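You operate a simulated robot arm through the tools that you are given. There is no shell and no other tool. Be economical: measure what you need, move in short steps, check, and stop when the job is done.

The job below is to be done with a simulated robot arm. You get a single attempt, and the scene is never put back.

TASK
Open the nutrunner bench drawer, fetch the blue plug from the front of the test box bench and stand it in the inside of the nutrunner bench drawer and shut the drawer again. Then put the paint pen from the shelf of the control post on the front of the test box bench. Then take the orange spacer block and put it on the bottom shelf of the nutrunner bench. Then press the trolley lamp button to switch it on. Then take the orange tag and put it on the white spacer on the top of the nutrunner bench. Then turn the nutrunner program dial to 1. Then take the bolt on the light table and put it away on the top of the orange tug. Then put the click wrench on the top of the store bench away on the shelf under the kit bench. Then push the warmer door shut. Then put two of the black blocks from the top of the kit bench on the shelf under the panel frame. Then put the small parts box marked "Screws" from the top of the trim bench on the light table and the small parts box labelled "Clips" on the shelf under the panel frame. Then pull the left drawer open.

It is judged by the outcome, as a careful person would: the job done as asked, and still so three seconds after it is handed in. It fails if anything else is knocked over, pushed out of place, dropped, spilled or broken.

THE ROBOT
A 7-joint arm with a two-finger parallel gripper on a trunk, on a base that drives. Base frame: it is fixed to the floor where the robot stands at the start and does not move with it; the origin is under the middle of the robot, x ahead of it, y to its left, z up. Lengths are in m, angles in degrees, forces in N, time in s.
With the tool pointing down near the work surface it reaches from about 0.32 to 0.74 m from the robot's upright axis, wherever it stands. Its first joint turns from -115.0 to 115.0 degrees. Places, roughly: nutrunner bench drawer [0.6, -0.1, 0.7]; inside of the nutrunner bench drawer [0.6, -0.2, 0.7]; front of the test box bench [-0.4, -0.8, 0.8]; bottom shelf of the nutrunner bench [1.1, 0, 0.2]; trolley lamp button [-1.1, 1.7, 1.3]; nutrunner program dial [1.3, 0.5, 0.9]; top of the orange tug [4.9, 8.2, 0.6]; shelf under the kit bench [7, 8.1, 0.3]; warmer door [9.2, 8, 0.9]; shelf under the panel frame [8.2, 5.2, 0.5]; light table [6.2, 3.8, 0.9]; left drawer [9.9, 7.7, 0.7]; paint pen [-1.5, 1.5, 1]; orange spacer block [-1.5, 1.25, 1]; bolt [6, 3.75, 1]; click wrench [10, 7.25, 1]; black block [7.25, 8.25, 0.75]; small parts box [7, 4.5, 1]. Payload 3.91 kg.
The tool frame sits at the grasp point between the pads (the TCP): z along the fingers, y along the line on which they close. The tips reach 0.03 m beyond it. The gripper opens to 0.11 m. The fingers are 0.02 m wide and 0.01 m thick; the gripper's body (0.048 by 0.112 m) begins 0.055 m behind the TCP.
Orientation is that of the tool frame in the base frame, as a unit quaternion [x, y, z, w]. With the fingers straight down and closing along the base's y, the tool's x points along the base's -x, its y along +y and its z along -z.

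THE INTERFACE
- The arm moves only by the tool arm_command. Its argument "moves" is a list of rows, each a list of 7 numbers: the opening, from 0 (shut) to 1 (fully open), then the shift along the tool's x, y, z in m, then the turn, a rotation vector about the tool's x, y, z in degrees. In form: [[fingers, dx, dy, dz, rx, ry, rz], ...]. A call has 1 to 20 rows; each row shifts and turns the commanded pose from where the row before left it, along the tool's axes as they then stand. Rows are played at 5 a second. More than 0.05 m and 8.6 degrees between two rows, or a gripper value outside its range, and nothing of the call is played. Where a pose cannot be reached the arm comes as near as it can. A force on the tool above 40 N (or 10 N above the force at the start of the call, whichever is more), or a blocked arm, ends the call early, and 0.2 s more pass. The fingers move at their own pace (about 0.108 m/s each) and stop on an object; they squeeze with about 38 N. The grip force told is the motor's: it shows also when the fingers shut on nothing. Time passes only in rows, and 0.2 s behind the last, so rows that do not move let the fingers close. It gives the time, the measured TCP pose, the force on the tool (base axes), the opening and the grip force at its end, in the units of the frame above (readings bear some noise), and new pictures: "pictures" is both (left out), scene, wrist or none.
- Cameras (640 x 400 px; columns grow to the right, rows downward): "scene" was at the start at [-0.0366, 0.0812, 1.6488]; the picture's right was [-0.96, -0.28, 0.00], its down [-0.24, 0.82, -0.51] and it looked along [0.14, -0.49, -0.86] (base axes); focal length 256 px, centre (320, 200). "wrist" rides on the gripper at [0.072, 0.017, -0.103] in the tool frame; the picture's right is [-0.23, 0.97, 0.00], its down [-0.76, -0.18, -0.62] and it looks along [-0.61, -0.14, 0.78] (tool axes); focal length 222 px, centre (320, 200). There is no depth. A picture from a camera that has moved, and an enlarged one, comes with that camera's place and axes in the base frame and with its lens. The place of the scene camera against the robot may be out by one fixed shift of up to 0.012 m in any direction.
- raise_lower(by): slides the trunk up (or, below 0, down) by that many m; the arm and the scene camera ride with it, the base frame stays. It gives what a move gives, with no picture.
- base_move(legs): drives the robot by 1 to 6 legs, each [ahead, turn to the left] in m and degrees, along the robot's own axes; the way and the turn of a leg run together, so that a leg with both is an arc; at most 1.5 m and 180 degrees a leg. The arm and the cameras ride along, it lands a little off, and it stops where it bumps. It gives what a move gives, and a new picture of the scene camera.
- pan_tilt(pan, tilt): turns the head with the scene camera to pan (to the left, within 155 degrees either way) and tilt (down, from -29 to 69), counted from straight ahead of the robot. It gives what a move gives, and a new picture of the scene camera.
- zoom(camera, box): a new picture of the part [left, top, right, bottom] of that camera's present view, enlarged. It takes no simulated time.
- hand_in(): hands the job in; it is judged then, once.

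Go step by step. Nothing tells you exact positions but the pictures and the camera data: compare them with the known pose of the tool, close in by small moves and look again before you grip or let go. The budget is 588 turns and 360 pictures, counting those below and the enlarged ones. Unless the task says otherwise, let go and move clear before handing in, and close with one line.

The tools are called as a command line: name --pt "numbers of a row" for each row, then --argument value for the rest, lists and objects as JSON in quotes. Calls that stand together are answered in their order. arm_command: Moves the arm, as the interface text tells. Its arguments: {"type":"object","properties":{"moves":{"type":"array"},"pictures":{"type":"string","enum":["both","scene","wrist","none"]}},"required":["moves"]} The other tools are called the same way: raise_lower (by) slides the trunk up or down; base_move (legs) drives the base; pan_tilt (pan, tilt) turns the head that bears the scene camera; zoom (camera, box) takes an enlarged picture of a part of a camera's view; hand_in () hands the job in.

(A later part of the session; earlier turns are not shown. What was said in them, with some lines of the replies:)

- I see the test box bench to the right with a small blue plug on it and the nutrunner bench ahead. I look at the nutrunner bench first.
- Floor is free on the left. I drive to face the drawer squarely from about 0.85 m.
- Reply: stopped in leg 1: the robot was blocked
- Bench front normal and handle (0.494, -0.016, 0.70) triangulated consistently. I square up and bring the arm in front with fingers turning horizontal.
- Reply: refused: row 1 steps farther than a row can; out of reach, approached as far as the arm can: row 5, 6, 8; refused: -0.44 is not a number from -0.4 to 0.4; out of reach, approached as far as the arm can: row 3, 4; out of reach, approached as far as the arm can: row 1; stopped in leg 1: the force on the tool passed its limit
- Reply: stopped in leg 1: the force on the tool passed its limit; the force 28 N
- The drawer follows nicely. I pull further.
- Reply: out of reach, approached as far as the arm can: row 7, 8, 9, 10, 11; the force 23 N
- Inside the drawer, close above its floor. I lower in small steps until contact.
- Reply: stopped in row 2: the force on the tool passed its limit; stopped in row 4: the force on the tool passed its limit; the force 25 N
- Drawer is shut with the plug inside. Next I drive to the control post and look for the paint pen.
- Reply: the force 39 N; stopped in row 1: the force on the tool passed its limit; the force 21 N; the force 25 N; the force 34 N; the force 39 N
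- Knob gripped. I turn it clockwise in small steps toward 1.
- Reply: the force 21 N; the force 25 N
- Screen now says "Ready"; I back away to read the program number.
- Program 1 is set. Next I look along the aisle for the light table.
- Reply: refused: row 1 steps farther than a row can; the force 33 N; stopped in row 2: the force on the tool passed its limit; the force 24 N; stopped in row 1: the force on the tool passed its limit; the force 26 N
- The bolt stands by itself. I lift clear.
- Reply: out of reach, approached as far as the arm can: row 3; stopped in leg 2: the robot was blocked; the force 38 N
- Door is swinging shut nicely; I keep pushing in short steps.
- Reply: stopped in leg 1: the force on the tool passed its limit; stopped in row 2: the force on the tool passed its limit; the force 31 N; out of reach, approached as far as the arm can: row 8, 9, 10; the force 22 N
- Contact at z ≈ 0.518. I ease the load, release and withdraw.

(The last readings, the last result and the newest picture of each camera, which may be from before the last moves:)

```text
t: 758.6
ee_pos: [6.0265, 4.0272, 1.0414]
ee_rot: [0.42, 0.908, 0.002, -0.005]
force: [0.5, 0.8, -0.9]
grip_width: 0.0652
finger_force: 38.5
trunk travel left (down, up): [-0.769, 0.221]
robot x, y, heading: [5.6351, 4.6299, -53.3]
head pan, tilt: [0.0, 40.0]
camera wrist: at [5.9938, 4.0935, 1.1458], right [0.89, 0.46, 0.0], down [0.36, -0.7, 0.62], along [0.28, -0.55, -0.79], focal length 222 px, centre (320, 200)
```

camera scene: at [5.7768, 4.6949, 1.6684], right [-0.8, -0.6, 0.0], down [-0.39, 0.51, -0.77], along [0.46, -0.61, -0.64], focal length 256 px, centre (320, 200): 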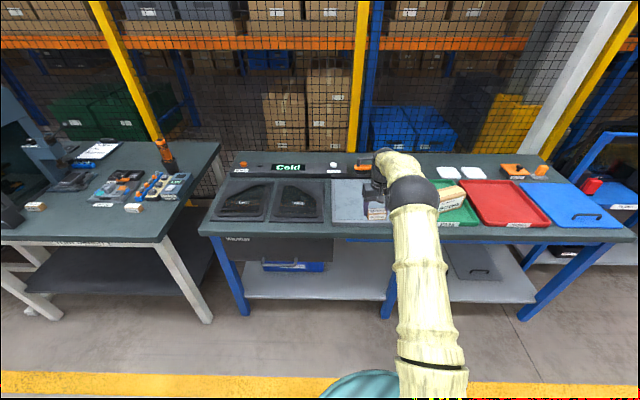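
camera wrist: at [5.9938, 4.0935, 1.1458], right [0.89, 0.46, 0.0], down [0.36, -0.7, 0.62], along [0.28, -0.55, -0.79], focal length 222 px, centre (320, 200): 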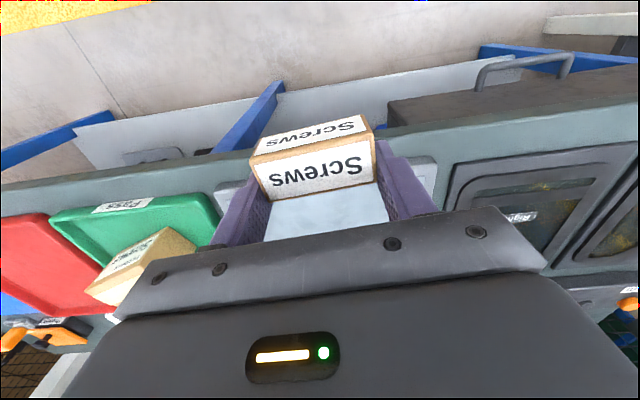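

base_move --legs '[[0.22, -1.2]]'

arm_command --pt "0.3 0 0 0.04 0 0 0" --pt "0.3 0 0 0.03 0 0 0" --pt "0.3 0 0 0 0 0 0"

```text
t: 760.2
ee_pos: [6.1403, 3.8409, 1.0408]
ee_rot: [0.432, 0.902, 0.002, -0.005]
force: [-1.2, 0.2, -0.5]
grip_width: 0.0652
finger_force: 38.0
trunk travel left (down, up): [-0.769, 0.221]
robot x, y, heading: [5.7627, 4.4549, -54.5]
head pan, tilt: [0.0, 40.0]
camera scene: at [5.9088, 4.5139, 1.6684], right [-0.81, -0.58, 0.0], down [-0.37, 0.52, -0.77], along [0.44, -0.62, -0.64], focal length 256 px, centre (320, 200)
```

scene: 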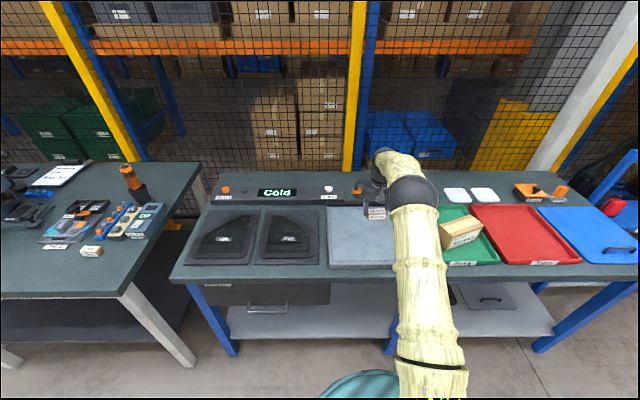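

```text
t: 761.0
ee_pos: [6.1389, 3.8384, 0.9724]
ee_rot: [0.433, 0.902, 0.002, -0.004]
force: [0.6, 0.1, -0.9]
grip_width: 0.0654
finger_force: 38.3
trunk travel left (down, up): [-0.769, 0.221]
robot x, y, heading: [5.7643, 4.4537, -54.3]
head pan, tilt: [0.0, 40.0]
camera scene: at [5.908, 4.515, 1.6684], right [-0.81, -0.58, 0.0], down [-0.37, 0.52, -0.77], along [0.44, -0.62, -0.64], focal length 256 px, centre (320, 200)
camera wrist: at [6.108, 3.9057, 1.0766], right [0.9, 0.43, 0.0], down [0.34, -0.71, 0.62], along [0.26, -0.56, -0.79], focal length 222 px, centre (320, 200)
```

scene: 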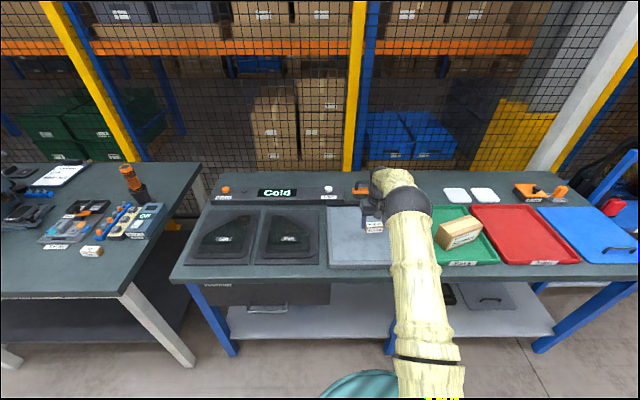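
wrist: 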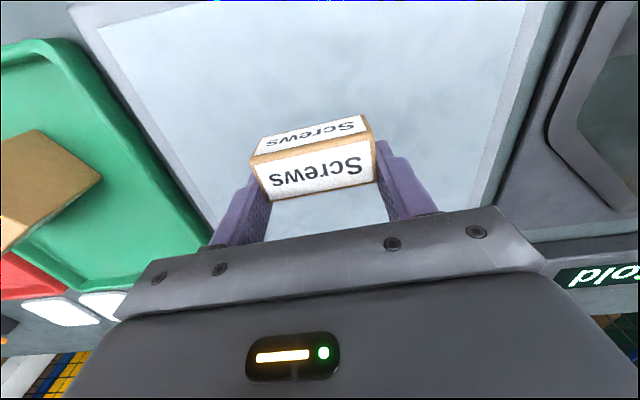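

arm_command --pt "0.3 0 0.02 0.03 0 0 0" --pt "0.3 0 0 0.025 0 0 0" --pt "0.3 0 0 0 0 0 0" --pictures "none"

arm_command --pt "0.3 0 0 0.006 0 0 0" --pt "0.3 0 0 0.006 0 0 0" --pt "0.3 0 0 0 0 0 0" --pictures "none"

```text
t: 761.9
ee_pos: [6.1536, 3.8536, 0.9165]
ee_rot: [0.432, 0.902, 0.002, -0.006]
force: [0.2, 0.3, -0.9]
grip_width: 0.0652
finger_force: 38.1
trunk travel left (down, up): [-0.769, 0.221]
robot x, y, heading: [5.7609, 4.4535, -54.5]
head pan, tilt: [0.0, 40.0]
```

```text
t: 762.6
ee_pos: [6.1529, 3.8532, 0.9042]
ee_rot: [0.432, 0.902, 0.001, -0.006]
force: [-0.1, 0.0, -0.2]
grip_width: 0.0652
finger_force: 38.2
trunk travel left (down, up): [-0.769, 0.221]
robot x, y, heading: [5.7656, 4.4594, -54.4]
head pan, tilt: [0.0, 40.0]
```

arm_command --pt "0.3 0 0 0.004 0 0 0" --pt "0.3 0 0 0 0 0 0" --pictures "none"

arm_command --pt "0.7 0 0 0 0 0 0" --pt "0.8 0 0 0 0 0 0" --pt "0.8 0 0 0 0 0 0" --pictures "wrist"

arm_command --pt "0.8 0 0 -0.03 0 0 0" --pt "0.8 0 0 -0.04 0 0 0" --pt "0.8 0 0 -0.04 0 0 0" --pt "0.8 0 0 -0.04 0 0 0"

```text
t: 763.2
ee_pos: [6.1538, 3.8532, 0.9028]
ee_rot: [0.433, 0.901, 0.001, -0.004]
force: [0.4, 0.1, 11.2]
grip_width: 0.0654
finger_force: 37.9
trunk travel left (down, up): [-0.769, 0.221]
robot x, y, heading: [5.7639, 4.453, -54.8]
head pan, tilt: [0.0, 40.0]
```

```text
t: 764.0
ee_pos: [6.1521, 3.8524, 0.9015]
ee_rot: [0.432, 0.902, 0.0, -0.004]
force: [-7.2, -6.8, 11.5]
grip_width: 0.0828
finger_force: 0.0
trunk travel left (down, up): [-0.769, 0.221]
robot x, y, heading: [5.7629, 4.4535, -54.5]
head pan, tilt: [0.0, 40.0]
camera wrist: at [6.1203, 3.9193, 1.0063], right [0.9, 0.43, 0.0], down [0.34, -0.71, 0.62], along [0.26, -0.56, -0.79], focal length 222 px, centre (320, 200)
```

wrist: 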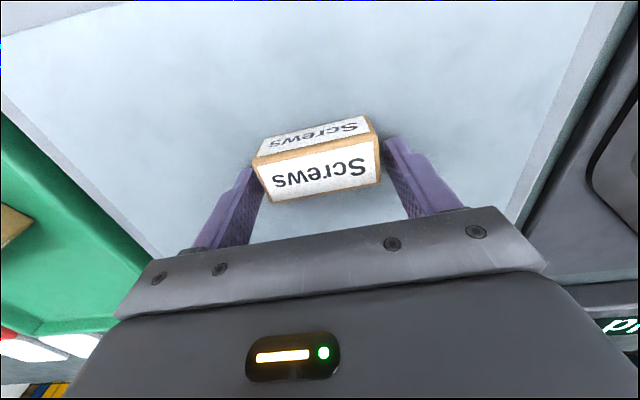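

```text
t: 765.0
ee_pos: [6.1536, 3.8522, 1.0519]
ee_rot: [0.432, 0.902, 0.001, -0.005]
force: [0.1, 0.3, 0.0]
grip_width: 0.0881
finger_force: 0.0
trunk travel left (down, up): [-0.769, 0.221]
robot x, y, heading: [5.7652, 4.4544, -54.6]
head pan, tilt: [0.0, 40.0]
camera scene: at [5.9077, 4.5157, 1.6684], right [-0.81, -0.58, 0.0], down [-0.37, 0.52, -0.77], along [0.44, -0.62, -0.64], focal length 256 px, centre (320, 200)
camera wrist: at [6.1223, 3.918, 1.1562], right [0.9, 0.43, 0.0], down [0.34, -0.71, 0.62], along [0.26, -0.56, -0.79], focal length 222 px, centre (320, 200)
```

scene: 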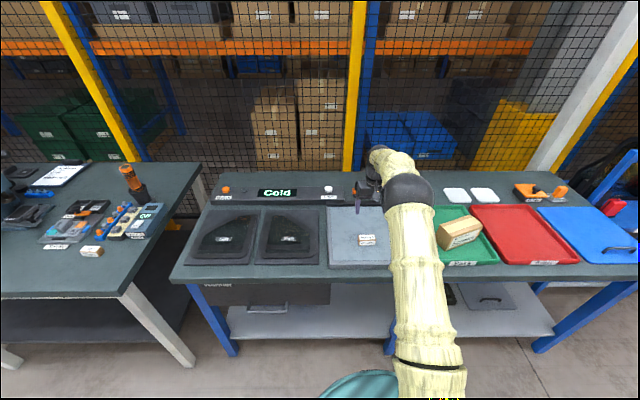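
wrist: 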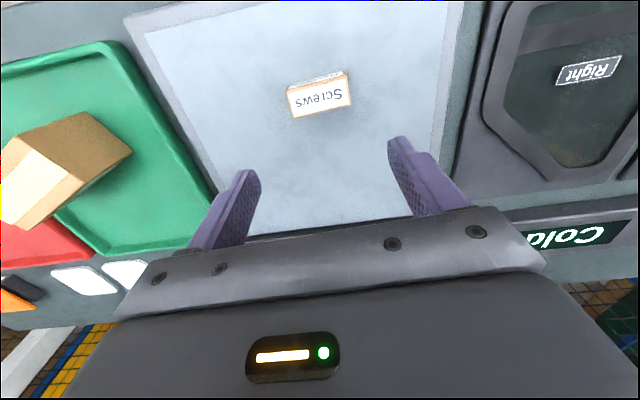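

base_move --legs '[[-0.6, 0], [0, 90], [1.065, 0], [0, -90], [0.4, 0]]'

arm_command --pt "0.9 0.02 0 0 0 -7.5 0" --pt "0.9 0.02 0 0 0 -7.5 0" --pt "0.9 0 0 0 0 -7.5 0" --pt "0.9 0 0 0 0 -7.5 0" --pt "0.9 0 0 0 0 -7.5 0" --pt "0.9 0 0 0 0 -7.5 0" --pt "0.9 0 0 0 0 0 0"

```text
t: 783.1
ee_pos: [6.9221, 4.5919, 1.0504]
ee_rot: [0.436, 0.9, 0.001, -0.005]
force: [-0.3, -0.7, -0.2]
grip_width: 0.088
finger_force: 0.1
trunk travel left (down, up): [-0.769, 0.221]
robot x, y, heading: [6.5366, 5.1972, -54.7]
head pan, tilt: [0.0, 40.0]
camera scene: at [6.6794, 5.2577, 1.6684], right [-0.82, -0.58, 0.0], down [-0.37, 0.53, -0.77], along [0.44, -0.63, -0.64], focal length 256 px, centre (320, 200)
```

scene: 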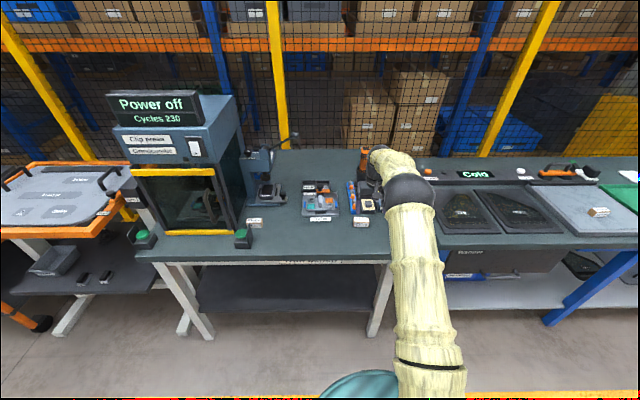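

```text
t: 784.7
ee_pos: [6.8963, 4.6231, 1.0484]
ee_rot: [0.402, 0.834, -0.166, 0.34]
force: [-0.6, -0.8, 0.3]
grip_width: 0.0994
finger_force: 0.1
trunk travel left (down, up): [-0.769, 0.221]
robot x, y, heading: [6.536, 5.1965, -55.0]
head pan, tilt: [0.0, 40.0]
camera scene: at [6.6791, 5.2583, 1.6684], right [-0.82, -0.58, 0.0], down [-0.37, 0.52, -0.77], along [0.44, -0.63, -0.64], focal length 256 px, centre (320, 200)
```

scene: 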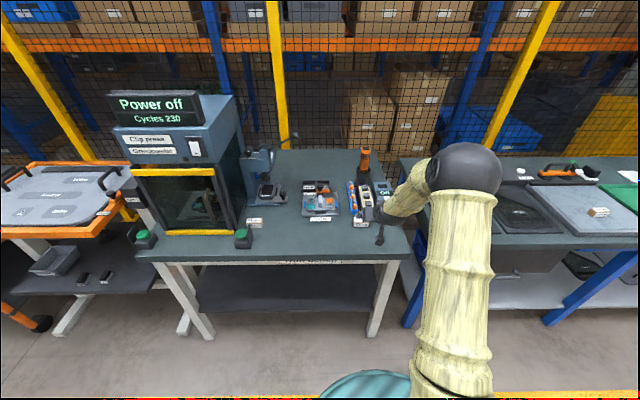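

base_move --legs '[[0.08, 0.5]]'

arm_command --pt "0.9 0 0.01 0 0 0 0" --pt "0.9 0 0 0 0 0 0" --pictures "wrist"

zoom --camera "scene" --box '[300, 180, 440, 270]'

```text
t: 785.8
ee_pos: [6.9466, 4.5583, 1.0476]
ee_rot: [0.4, 0.835, -0.163, 0.341]
force: [0.0, -1.5, 0.1]
grip_width: 0.0991
finger_force: 0.1
trunk travel left (down, up): [-0.769, 0.221]
robot x, y, heading: [6.5824, 5.1328, -54.2]
head pan, tilt: [0.0, 40.0]
```

```text
t: 786.4
ee_pos: [6.9542, 4.5642, 1.049]
ee_rot: [0.4, 0.835, -0.165, 0.341]
force: [-0.4, 0.8, 0.0]
grip_width: 0.0991
finger_force: 0.1
trunk travel left (down, up): [-0.769, 0.221]
robot x, y, heading: [6.5813, 5.1315, -54.3]
head pan, tilt: [0.0, 40.0]
no pictures are left
```

```text
refused: no pictures are left
```

I have run out of pictures, so I go on by dead reckoning and force: Clips is triangulated at about (6.990, 4.513) on a bench top at z 0.86. I come down over it with the fingers open.

arm_command --pt "0.78 0.0165 -0.0009 0.0345 0 0 0" --pt "0.78 0.0165 -0.0009 0.0345 0 0 0" --pt "0.78 0.0165 -0.001 0.0345 0 0 0" --pt "0.78 0.0165 -0.001 0.0345 0 0 0" --pt "0.78 0 0 0 0 0 0" --pictures "none"

```text
t: 787.6
ee_pos: [6.9799, 4.5237, 0.9049]
ee_rot: [0.4, 0.835, -0.163, 0.341]
force: [0.3, -0.5, -0.8]
grip_width: 0.086
finger_force: 0.1
trunk travel left (down, up): [-0.769, 0.221]
robot x, y, heading: [6.5824, 5.1276, -54.4]
head pan, tilt: [0.0, 40.0]
no pictures are left
```

arm_command --pt "0.78 0.0025 0 0.007 0 0 0" --pt "0.78 0.0022 0 0.0067 0 0 0" --pt "0.78 0 0 0 0 0 0" --pictures "none"

arm_command --pt "0.6 0 0 0 0 0 0" --pt "0.3 0 0 0 0 0 0" --pt "0.3 0 0 0 0 0 0" --pt "0.3 0 0 0 0 0 0" --pictures "none"

```text
t: 788.4
ee_pos: [6.9852, 4.5189, 0.8903]
ee_rot: [0.4, 0.835, -0.164, 0.34]
force: [0.3, -0.2, -0.2]
grip_width: 0.0861
finger_force: 0.0
trunk travel left (down, up): [-0.769, 0.221]
robot x, y, heading: [6.5806, 5.1291, -54.5]
head pan, tilt: [0.0, 40.0]
no pictures are left
```

```text
t: 789.4
ee_pos: [6.9843, 4.5198, 0.8894]
ee_rot: [0.4, 0.835, -0.164, 0.34]
force: [0.5, -0.4, 0.3]
grip_width: 0.0674
finger_force: 38.1
trunk travel left (down, up): [-0.769, 0.221]
robot x, y, heading: [6.5837, 5.1272, -54.0]
head pan, tilt: [0.0, 40.0]
no pictures are left
```

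Gripped at 0.067 m, which matches the other small box's width. I lift straight up.

arm_command --pt "0.3 -0.015 0 -0.015 0 0 0" --pt "0.3 -0.025 0 -0.025 0 0 0" --pt "0.3 -0.03 0 -0.03 0 0 0" --pt "0.3 0 0 0 0 0 0" --pictures "none"

```text
t: 790.4
ee_pos: [6.9887, 4.5193, 0.9879]
ee_rot: [0.4, 0.835, -0.163, 0.341]
force: [0.4, 0.6, -1.2]
grip_width: 0.0673
finger_force: 38.2
trunk travel left (down, up): [-0.769, 0.221]
robot x, y, heading: [6.5813, 5.1313, -54.5]
head pan, tilt: [0.0, 40.0]
no pictures are left
```

base_move --legs '[[-0.6, 0], [0, 90], [1.177, 0], [0, -90]]'

```text
t: 807.0
ee_pos: [7.57, 5.7157, 0.9879]
ee_rot: [0.389, 0.84, -0.159, 0.343]
force: [-0.5, 0.8, -0.6]
grip_width: 0.0656
finger_force: 37.9
trunk travel left (down, up): [-0.769, 0.221]
robot x, y, heading: [7.1529, 6.3182, -53.1]
head pan, tilt: [0.0, 40.0]
```

raise_lower --by -0.37

base_move --legs '[[0, -1.4], [0.35, 0]]'

```text
t: 810.5
ee_pos: [7.5707, 5.7152, 0.6184]
ee_rot: [0.389, 0.84, -0.159, 0.342]
force: [-0.2, 0.3, -0.3]
grip_width: 0.0656
finger_force: 37.9
trunk travel left (down, up): [-0.399, 0.591]
robot x, y, heading: [7.1512, 6.3187, -53.2]
head pan, tilt: [0.0, 40.0]
```

```text
t: 813.1
ee_pos: [7.7563, 5.4245, 0.6183]
ee_rot: [0.401, 0.835, -0.164, 0.34]
force: [-0.3, 0.5, -0.8]
grip_width: 0.0655
finger_force: 37.9
trunk travel left (down, up): [-0.399, 0.591]
robot x, y, heading: [7.3513, 6.0343, -54.4]
head pan, tilt: [0.0, 40.0]
```

arm_command --pt "0.3 0 0.025 0 0 0 0" --pt "0.3 0 0 0 0 0 0" --pictures "none"

base_move --legs '[[0.15, 0]]'

base_move --legs '[[0.1, 0]]'

```text
t: 813.7
ee_pos: [7.775, 5.4403, 0.6181]
ee_rot: [0.4, 0.835, -0.164, 0.34]
force: [-0.3, -0.8, 0.2]
grip_width: 0.0652
finger_force: 38.0
trunk travel left (down, up): [-0.399, 0.591]
robot x, y, heading: [7.3518, 6.037, -54.2]
head pan, tilt: [0.0, 40.0]
no pictures are left
```

```text
t: 815.1
ee_pos: [7.8611, 5.3199, 0.6178]
ee_rot: [0.4, 0.835, -0.164, 0.34]
force: [0.4, 0.3, 0.0]
grip_width: 0.0656
finger_force: 38.0
trunk travel left (down, up): [-0.399, 0.591]
robot x, y, heading: [7.4378, 5.9199, -54.5]
head pan, tilt: [0.0, 40.0]
```

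```text
t: 816.2
ee_pos: [7.9193, 5.2406, 0.6172]
ee_rot: [0.399, 0.836, -0.163, 0.341]
force: [0.4, -0.9, 0.0]
grip_width: 0.0652
finger_force: 38.4
trunk travel left (down, up): [-0.399, 0.591]
robot x, y, heading: [7.4932, 5.8368, -54.4]
head pan, tilt: [0.0, 40.0]
```

arm_command --pt "0.3 -0.0106 0 0.0106 0 0 0" --pt "0.3 0 0 0 0 0 0" --pictures "none"

raise_lower --by -0.08

arm_command --pt "0.3 0.006 0 0.006 0 0 0" --pt "0.3 0.004 0 0.004 0 0 0" --pt "0.3 0 0 0 0 0 0" --pictures "none"

```text
t: 816.8
ee_pos: [7.9276, 5.2273, 0.6187]
ee_rot: [0.401, 0.835, -0.164, 0.34]
force: [0.2, 0.1, -0.8]
grip_width: 0.0654
finger_force: 37.8
trunk travel left (down, up): [-0.399, 0.591]
robot x, y, heading: [7.494, 5.8372, -54.2]
head pan, tilt: [0.0, 40.0]
no pictures are left
```

```text
t: 818.0
ee_pos: [7.928, 5.228, 0.5387]
ee_rot: [0.4, 0.835, -0.164, 0.341]
force: [0.0, -0.1, -0.9]
grip_width: 0.0655
finger_force: 37.7
trunk travel left (down, up): [-0.319, 0.671]
robot x, y, heading: [7.4943, 5.8393, -54.4]
head pan, tilt: [0.0, 40.0]
```

```text
t: 818.8
ee_pos: [7.9284, 5.2272, 0.5229]
ee_rot: [0.4, 0.835, -0.164, 0.34]
force: [-1.0, -0.3, -0.5]
grip_width: 0.0651
finger_force: 37.9
trunk travel left (down, up): [-0.319, 0.671]
robot x, y, heading: [7.4899, 5.8362, -54.5]
head pan, tilt: [0.0, 40.0]
no pictures are left
```

arm_command --pt "0.3 0.004 0 0.004 0 0 0" --pt "0.3 0 0 0 0 0 0" --pictures "none"

arm_command --pt "0.3 0.003 0 0.003 0 0 0" --pt "0.3 0 0 0 0 0 0" --pictures "none"

```text
t: 819.4
ee_pos: [7.9299, 5.2265, 0.5194]
ee_rot: [0.399, 0.835, -0.164, 0.341]
force: [0.3, -0.2, -0.8]
grip_width: 0.0652
finger_force: 38.4
trunk travel left (down, up): [-0.319, 0.671]
robot x, y, heading: [7.4931, 5.8377, -54.2]
head pan, tilt: [0.0, 40.0]
no pictures are left
```

```text
t: 820.0
ee_pos: [7.9285, 5.2261, 0.5149]
ee_rot: [0.4, 0.835, -0.165, 0.341]
force: [-1.0, 0.7, -0.6]
grip_width: 0.0653
finger_force: 38.0
trunk travel left (down, up): [-0.319, 0.671]
robot x, y, heading: [7.4939, 5.8386, -54.4]
head pan, tilt: [0.0, 40.0]
no pictures are left
```

arm_command --pt "0.3 0.0025 0 0.0025 0 0 0" --pt "0.3 0 0 0 0 0 0" --pictures "none"

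arm_command --pt "0.3 0.0025 0 0.0025 0 0 0" --pt "0.3 0 0 0 0 0 0" --pictures "none"

```text
t: 820.6
ee_pos: [7.9284, 5.2281, 0.5107]
ee_rot: [0.399, 0.835, -0.164, 0.34]
force: [-0.5, 0.0, -0.6]
grip_width: 0.065
finger_force: 38.3
trunk travel left (down, up): [-0.319, 0.671]
robot x, y, heading: [7.4965, 5.8386, -54.5]
head pan, tilt: [0.0, 40.0]
no pictures are left
```

```text
t: 821.2
ee_pos: [7.9292, 5.2282, 0.5091]
ee_rot: [0.399, 0.834, -0.166, 0.343]
force: [0.6, 1.8, 12.9]
grip_width: 0.0651
finger_force: 38.2
trunk travel left (down, up): [-0.319, 0.671]
robot x, y, heading: [7.4904, 5.8353, -54.0]
head pan, tilt: [0.0, 40.0]
no pictures are left
```

Contact exactly where predicted. I release and withdraw.

arm_command --pt "0.3 -0.001 0 -0.001 0 0 0" --pt "0.65 0 0 0 0 0 0" --pt "0.75 0 0 0 0 0 0" --pt "0.75 0 0 0 0 0 0" --pictures "none"

arm_command --pt "0.75 0 0 -0.015 0 0 0" --pt "0.75 0 0 -0.025 0 0 0" --pt "0.75 0 0 -0.03 0 0 0" --pt "0.75 0 0 0 0 0 0" --pictures "none"

base_move --legs '[[-0.6, 0]]'

raise_lower --by 0.2

```text
t: 822.2
ee_pos: [7.9286, 5.2273, 0.5103]
ee_rot: [0.399, 0.836, -0.163, 0.34]
force: [0.7, 0.5, 0.7]
grip_width: 0.0824
finger_force: 0.1
trunk travel left (down, up): [-0.319, 0.671]
robot x, y, heading: [7.4911, 5.8376, -54.5]
head pan, tilt: [0.0, 40.0]
no pictures are left
```

```text
t: 823.2
ee_pos: [7.8985, 5.265, 0.5616]
ee_rot: [0.399, 0.835, -0.164, 0.341]
force: [0.0, -0.2, 1.1]
grip_width: 0.0823
finger_force: 0.1
trunk travel left (down, up): [-0.319, 0.671]
robot x, y, heading: [7.4939, 5.838, -54.4]
head pan, tilt: [0.0, 40.0]
no pictures are left
```

```text
t: 826.6
ee_pos: [7.5546, 5.7557, 0.5611]
ee_rot: [0.394, 0.838, -0.162, 0.342]
force: [1.3, 0.4, -0.8]
grip_width: 0.0826
finger_force: 0.0
trunk travel left (down, up): [-0.319, 0.671]
robot x, y, heading: [7.1444, 6.3239, -53.7]
head pan, tilt: [0.0, 40.0]
```

```text
t: 828.7
ee_pos: [7.5535, 5.7539, 0.7602]
ee_rot: [0.394, 0.837, -0.162, 0.342]
force: [-0.1, -0.1, -0.4]
grip_width: 0.0823
finger_force: 0.0
trunk travel left (down, up): [-0.519, 0.471]
robot x, y, heading: [7.1382, 6.3211, -53.8]
head pan, tilt: [0.0, 40.0]
```

Clips is placed. For the last job I turn the gripper to the horizontal drawer-pulling pose used before (fingers closing vertically).

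arm_command --pt "0.75 0 0 0 0 -7.5 0" --pt "0.75 0 0 0 0 -7.5 0" --pt "0.75 0 0 0 0 -7.5 0" --pt "0.75 0 0 0 0 -7.5 0" --pt "0.75 0 0 0 0 -7.5 0" --pt "0.75 0 0 0 0 -7.5 0" --pt "0.75 0 0 0 0 0 0" --pictures "none"

arm_command --pt "0.75 0 0 0 0 0 8.2" --pt "0.75 0 0 0 0 0 8.2" --pt "0.75 0 0 0 0 0 8.2" --pt "0.75 0 0 0 0 0 8.2" --pt "0.75 0 0 0 0 0 8.2" --pt "0.75 0 0 0 0 0 8.2" --pt "0.75 0 0 0 0 0 8.2" --pt "0.75 0 0 0 0 0 8.2" --pt "0.75 0 0 0 0 0 8.2" --pt "0.75 0 0 0 0 0 8.2" --pt "0.75 0 0 0 0 0 8" --pictures "none"

```text
t: 830.3
ee_pos: [7.5536, 5.7547, 0.7601]
ee_rot: [0.303, 0.643, -0.301, 0.636]
force: [-0.2, 0.2, -0.1]
grip_width: 0.0823
finger_force: 0.2
trunk travel left (down, up): [-0.519, 0.471]
robot x, y, heading: [7.1424, 6.3228, -53.6]
head pan, tilt: [0.0, 40.0]
no pictures are left
```

```text
t: 832.7
ee_pos: [7.5554, 5.7543, 0.7617]
ee_rot: [0.669, 0.24, 0.238, 0.662]
force: [0.8, -0.9, 0.0]
grip_width: 0.0826
finger_force: 0.0
trunk travel left (down, up): [-0.519, 0.471]
robot x, y, heading: [7.1445, 6.326, -54.0]
head pan, tilt: [0.0, 40.0]
no pictures are left
```

raise_lower --by -0.05

base_move --legs '[[0, 89.6], [1.3, 0], [0, -37.2], [0.8, 0]]'

```text
t: 833.7
ee_pos: [7.5549, 5.7541, 0.71]
ee_rot: [0.668, 0.241, 0.238, 0.662]
force: [-0.1, -0.4, -1.2]
grip_width: 0.0827
finger_force: 0.0
trunk travel left (down, up): [-0.469, 0.521]
robot x, y, heading: [7.142, 6.3233, -53.8]
head pan, tilt: [0.0, 40.0]
```

```text
t: 849.5
ee_pos: [9.6377, 7.0894, 0.7118]
ee_rot: [0.488, 0.517, 0.51, 0.483]
force: [0.8, -0.7, 0.1]
grip_width: 0.0825
finger_force: 0.2
trunk travel left (down, up): [-0.469, 0.521]
robot x, y, heading: [8.9392, 7.0909, -0.1]
head pan, tilt: [0.0, 40.0]
```

base_move --legs '[[0, 30.1]]'

```text
t: 851.4
ee_pos: [9.5405, 7.4509, 0.7099]
ee_rot: [0.331, 0.629, 0.621, 0.329]
force: [0.5, 0.2, -0.1]
grip_width: 0.0826
finger_force: 0.3
trunk travel left (down, up): [-0.469, 0.521]
robot x, y, heading: [8.9396, 7.0918, 31.2]
head pan, tilt: [0.0, 40.0]
```

base_move --legs '[[0.15, -1.5]]'

base_move --legs '[[0.06, 0]]'

```text
t: 852.8
ee_pos: [9.6785, 7.5079, 0.7116]
ee_rot: [0.34, 0.624, 0.617, 0.338]
force: [-0.1, 0.4, -1.0]
grip_width: 0.0825
finger_force: 0.0
trunk travel left (down, up): [-0.469, 0.521]
robot x, y, heading: [9.0672, 7.1696, 29.7]
head pan, tilt: [0.0, 40.0]
```

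```text
t: 853.8
ee_pos: [9.7314, 7.54, 0.7097]
ee_rot: [0.341, 0.624, 0.617, 0.338]
force: [0.4, -0.4, -1.5]
grip_width: 0.0826
finger_force: 0.2
trunk travel left (down, up): [-0.469, 0.521]
robot x, y, heading: [9.1196, 7.1945, 29.9]
head pan, tilt: [0.0, 40.0]
```

base_move --legs '[[0.04, 0]]'

base_move --legs '[[0.03, 0]]'

```text
t: 854.8
ee_pos: [9.7631, 7.5573, 0.7094]
ee_rot: [0.341, 0.624, 0.616, 0.337]
force: [0.1, -0.3, -0.6]
grip_width: 0.0826
finger_force: 0.0
trunk travel left (down, up): [-0.469, 0.521]
robot x, y, heading: [9.1519, 7.2167, 29.5]
head pan, tilt: [0.0, 40.0]
stopped in leg 1: the force on the tool passed its limit (the readings are from after the stop); the commanded pose is now the measured one
```

```text
t: 855.5
ee_pos: [9.7622, 7.5572, 0.7089]
ee_rot: [0.341, 0.626, 0.616, 0.336]
force: [-15.2, -11.5, 5.1]
grip_width: 0.0846
finger_force: 2.2
trunk travel left (down, up): [-0.469, 0.521]
robot x, y, heading: [9.1574, 7.2206, 29.5]
head pan, tilt: [0.0, 40.0]
stopped in leg 1: the force on the tool passed its limit (the readings are from after the stop); the commanded pose is now the measured one
```

arm_command --pt "0.75 0 0 -0.006 0 0 0" --pt "0.4 0 0 0 0 0 0" --pt "0 0 0 0 0 0 0" --pt "0 0 0 0 0 0 0" --pt "0 0 0 0 0 0 0" --pictures "none"

```text
t: 856.6
ee_pos: [9.7607, 7.5564, 0.7163]
ee_rot: [0.338, 0.62, 0.622, 0.339]
force: [-10.1, -9.1, 14.9]
grip_width: 0.0137
finger_force: 44.8
trunk travel left (down, up): [-0.469, 0.521]
robot x, y, heading: [9.155, 7.2181, 29.4]
head pan, tilt: [0.0, 40.0]
stopped in row 5: the force on the tool passed its limit (the readings are from after the stop); the commanded pose is now the measured one
no pictures are left
```

The fingers closed on a 0.0137 m bar, the handle. I relieve the vertical load and pull back.

raise_lower --by 0.004

base_move --legs '[[-0.06, 0]]'

```text
t: 857.1
ee_pos: [9.7613, 7.5552, 0.714]
ee_rot: [0.339, 0.623, 0.619, 0.337]
force: [-12.0, -8.8, 0.0]
grip_width: 0.0136
finger_force: 44.4
trunk travel left (down, up): [-0.473, 0.517]
robot x, y, heading: [9.1589, 7.2196, 29.3]
head pan, tilt: [0.0, 40.0]
```

```text
t: 858.1
ee_pos: [9.7135, 7.5212, 0.7148]
ee_rot: [0.343, 0.621, 0.618, 0.34]
force: [19.9, -29.2, -2.8]
grip_width: 0.0138
finger_force: 45.6
trunk travel left (down, up): [-0.473, 0.517]
robot x, y, heading: [9.1061, 7.1905, 29.4]
head pan, tilt: [0.0, 40.0]
```

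arm_command --pt "0 -0.004 0 0 0 0 0" --pt "0 -0.004 0 0 0 0 0" --pt "0 0 0 0 0 0 0" --pictures "none"

base_move --legs '[[-0.05, 0]]'

arm_command --pt "0 -0.003 0 0 0 0 0" --pt "0 -0.003 0 0 0 0 0" --pt "0 0 0 0 0 0 0" --pictures "none"

```text
t: 858.9
ee_pos: [9.713, 7.521, 0.715]
ee_rot: [0.339, 0.623, 0.619, 0.338]
force: [-18.4, 25.2, -8.7]
grip_width: 0.0137
finger_force: 45.5
trunk travel left (down, up): [-0.473, 0.517]
robot x, y, heading: [9.107, 7.1883, 29.5]
head pan, tilt: [0.0, 40.0]
no pictures are left
```

```text
t: 859.8
ee_pos: [9.6749, 7.4933, 0.7142]
ee_rot: [0.341, 0.621, 0.617, 0.343]
force: [-9.7, 11.7, -10.0]
grip_width: 0.0138
finger_force: 45.1
trunk travel left (down, up): [-0.473, 0.517]
robot x, y, heading: [9.0623, 7.1631, 29.6]
head pan, tilt: [0.0, 40.0]
```

```text
t: 860.6
ee_pos: [9.6749, 7.4923, 0.715]
ee_rot: [0.34, 0.624, 0.617, 0.339]
force: [-19.6, 26.4, -8.1]
grip_width: 0.0137
finger_force: 45.0
trunk travel left (down, up): [-0.473, 0.517]
robot x, y, heading: [9.0644, 7.1688, 29.9]
head pan, tilt: [0.0, 40.0]
no pictures are left
```

base_move --legs '[[-0.09, 0]]'

base_move --legs '[[-0.05, 0]]'

```text
t: 861.7
ee_pos: [9.6, 7.438, 0.7137]
ee_rot: [0.344, 0.619, 0.615, 0.345]
force: [8.2, -13.6, -8.6]
grip_width: 0.0137
finger_force: 44.9
trunk travel left (down, up): [-0.473, 0.517]
robot x, y, heading: [8.9855, 7.1175, 29.7]
head pan, tilt: [0.0, 40.0]
```

```text
t: 862.6
ee_pos: [9.5585, 7.4083, 0.7155]
ee_rot: [0.348, 0.617, 0.613, 0.349]
force: [18.5, -27.5, -3.4]
grip_width: 0.0136
finger_force: 45.4
trunk travel left (down, up): [-0.473, 0.517]
robot x, y, heading: [8.9388, 7.095, 29.4]
head pan, tilt: [0.0, 40.0]
```

The drawer has been pulled 0.25 m along its slide. I relieve the side load, let go and back off.

arm_command --pt "0 -0.004 0 0 0 0 0" --pt "0 0 0 0 0 0 0" --pictures "none"

arm_command --pt "0.3 0 0 0 0 0 0" --pt "0.6 0 0 0 0 0 0" --pt "0.6 0 0 0 0 0 0" --pictures "none"

base_move --legs '[[-0.25, 0]]'

```text
t: 863.2
ee_pos: [9.5583, 7.4072, 0.7145]
ee_rot: [0.347, 0.619, 0.613, 0.348]
force: [-10.2, 13.3, -4.1]
grip_width: 0.0136
finger_force: 45.2
trunk travel left (down, up): [-0.473, 0.517]
robot x, y, heading: [8.9399, 7.0948, 29.6]
head pan, tilt: [0.0, 40.0]
no pictures are left
```

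```text
t: 864.0
ee_pos: [9.56, 7.4051, 0.7165]
ee_rot: [0.347, 0.618, 0.613, 0.351]
force: [0.3, -0.3, 0.0]
grip_width: 0.0659
finger_force: 0.1
trunk travel left (down, up): [-0.473, 0.517]
robot x, y, heading: [8.9377, 7.088, 29.4]
head pan, tilt: [0.0, 40.0]
no pictures are left
```

```text
t: 865.8
ee_pos: [9.3477, 7.2835, 0.7148]
ee_rot: [0.347, 0.617, 0.613, 0.35]
force: [0.9, -0.5, 0.1]
grip_width: 0.0659
finger_force: 0.0
trunk travel left (down, up): [-0.473, 0.517]
robot x, y, heading: [8.7286, 6.9753, 29.3]
head pan, tilt: [0.0, 40.0]
```

Every step is done and the arm is clear of everything, so I hand the job in.

hand_in

```text
The job is handed in.
```

I did all the steps in order and handed the job in. The pictures ran out as I was about to grip the Clips box, so putting it on the panel-frame shelf and opening the left drawer were done by measured positions and contact force only. The readings there fit: the box touched the shelf at the expected height, and the drawer slid out 0.25 m along its own direction.
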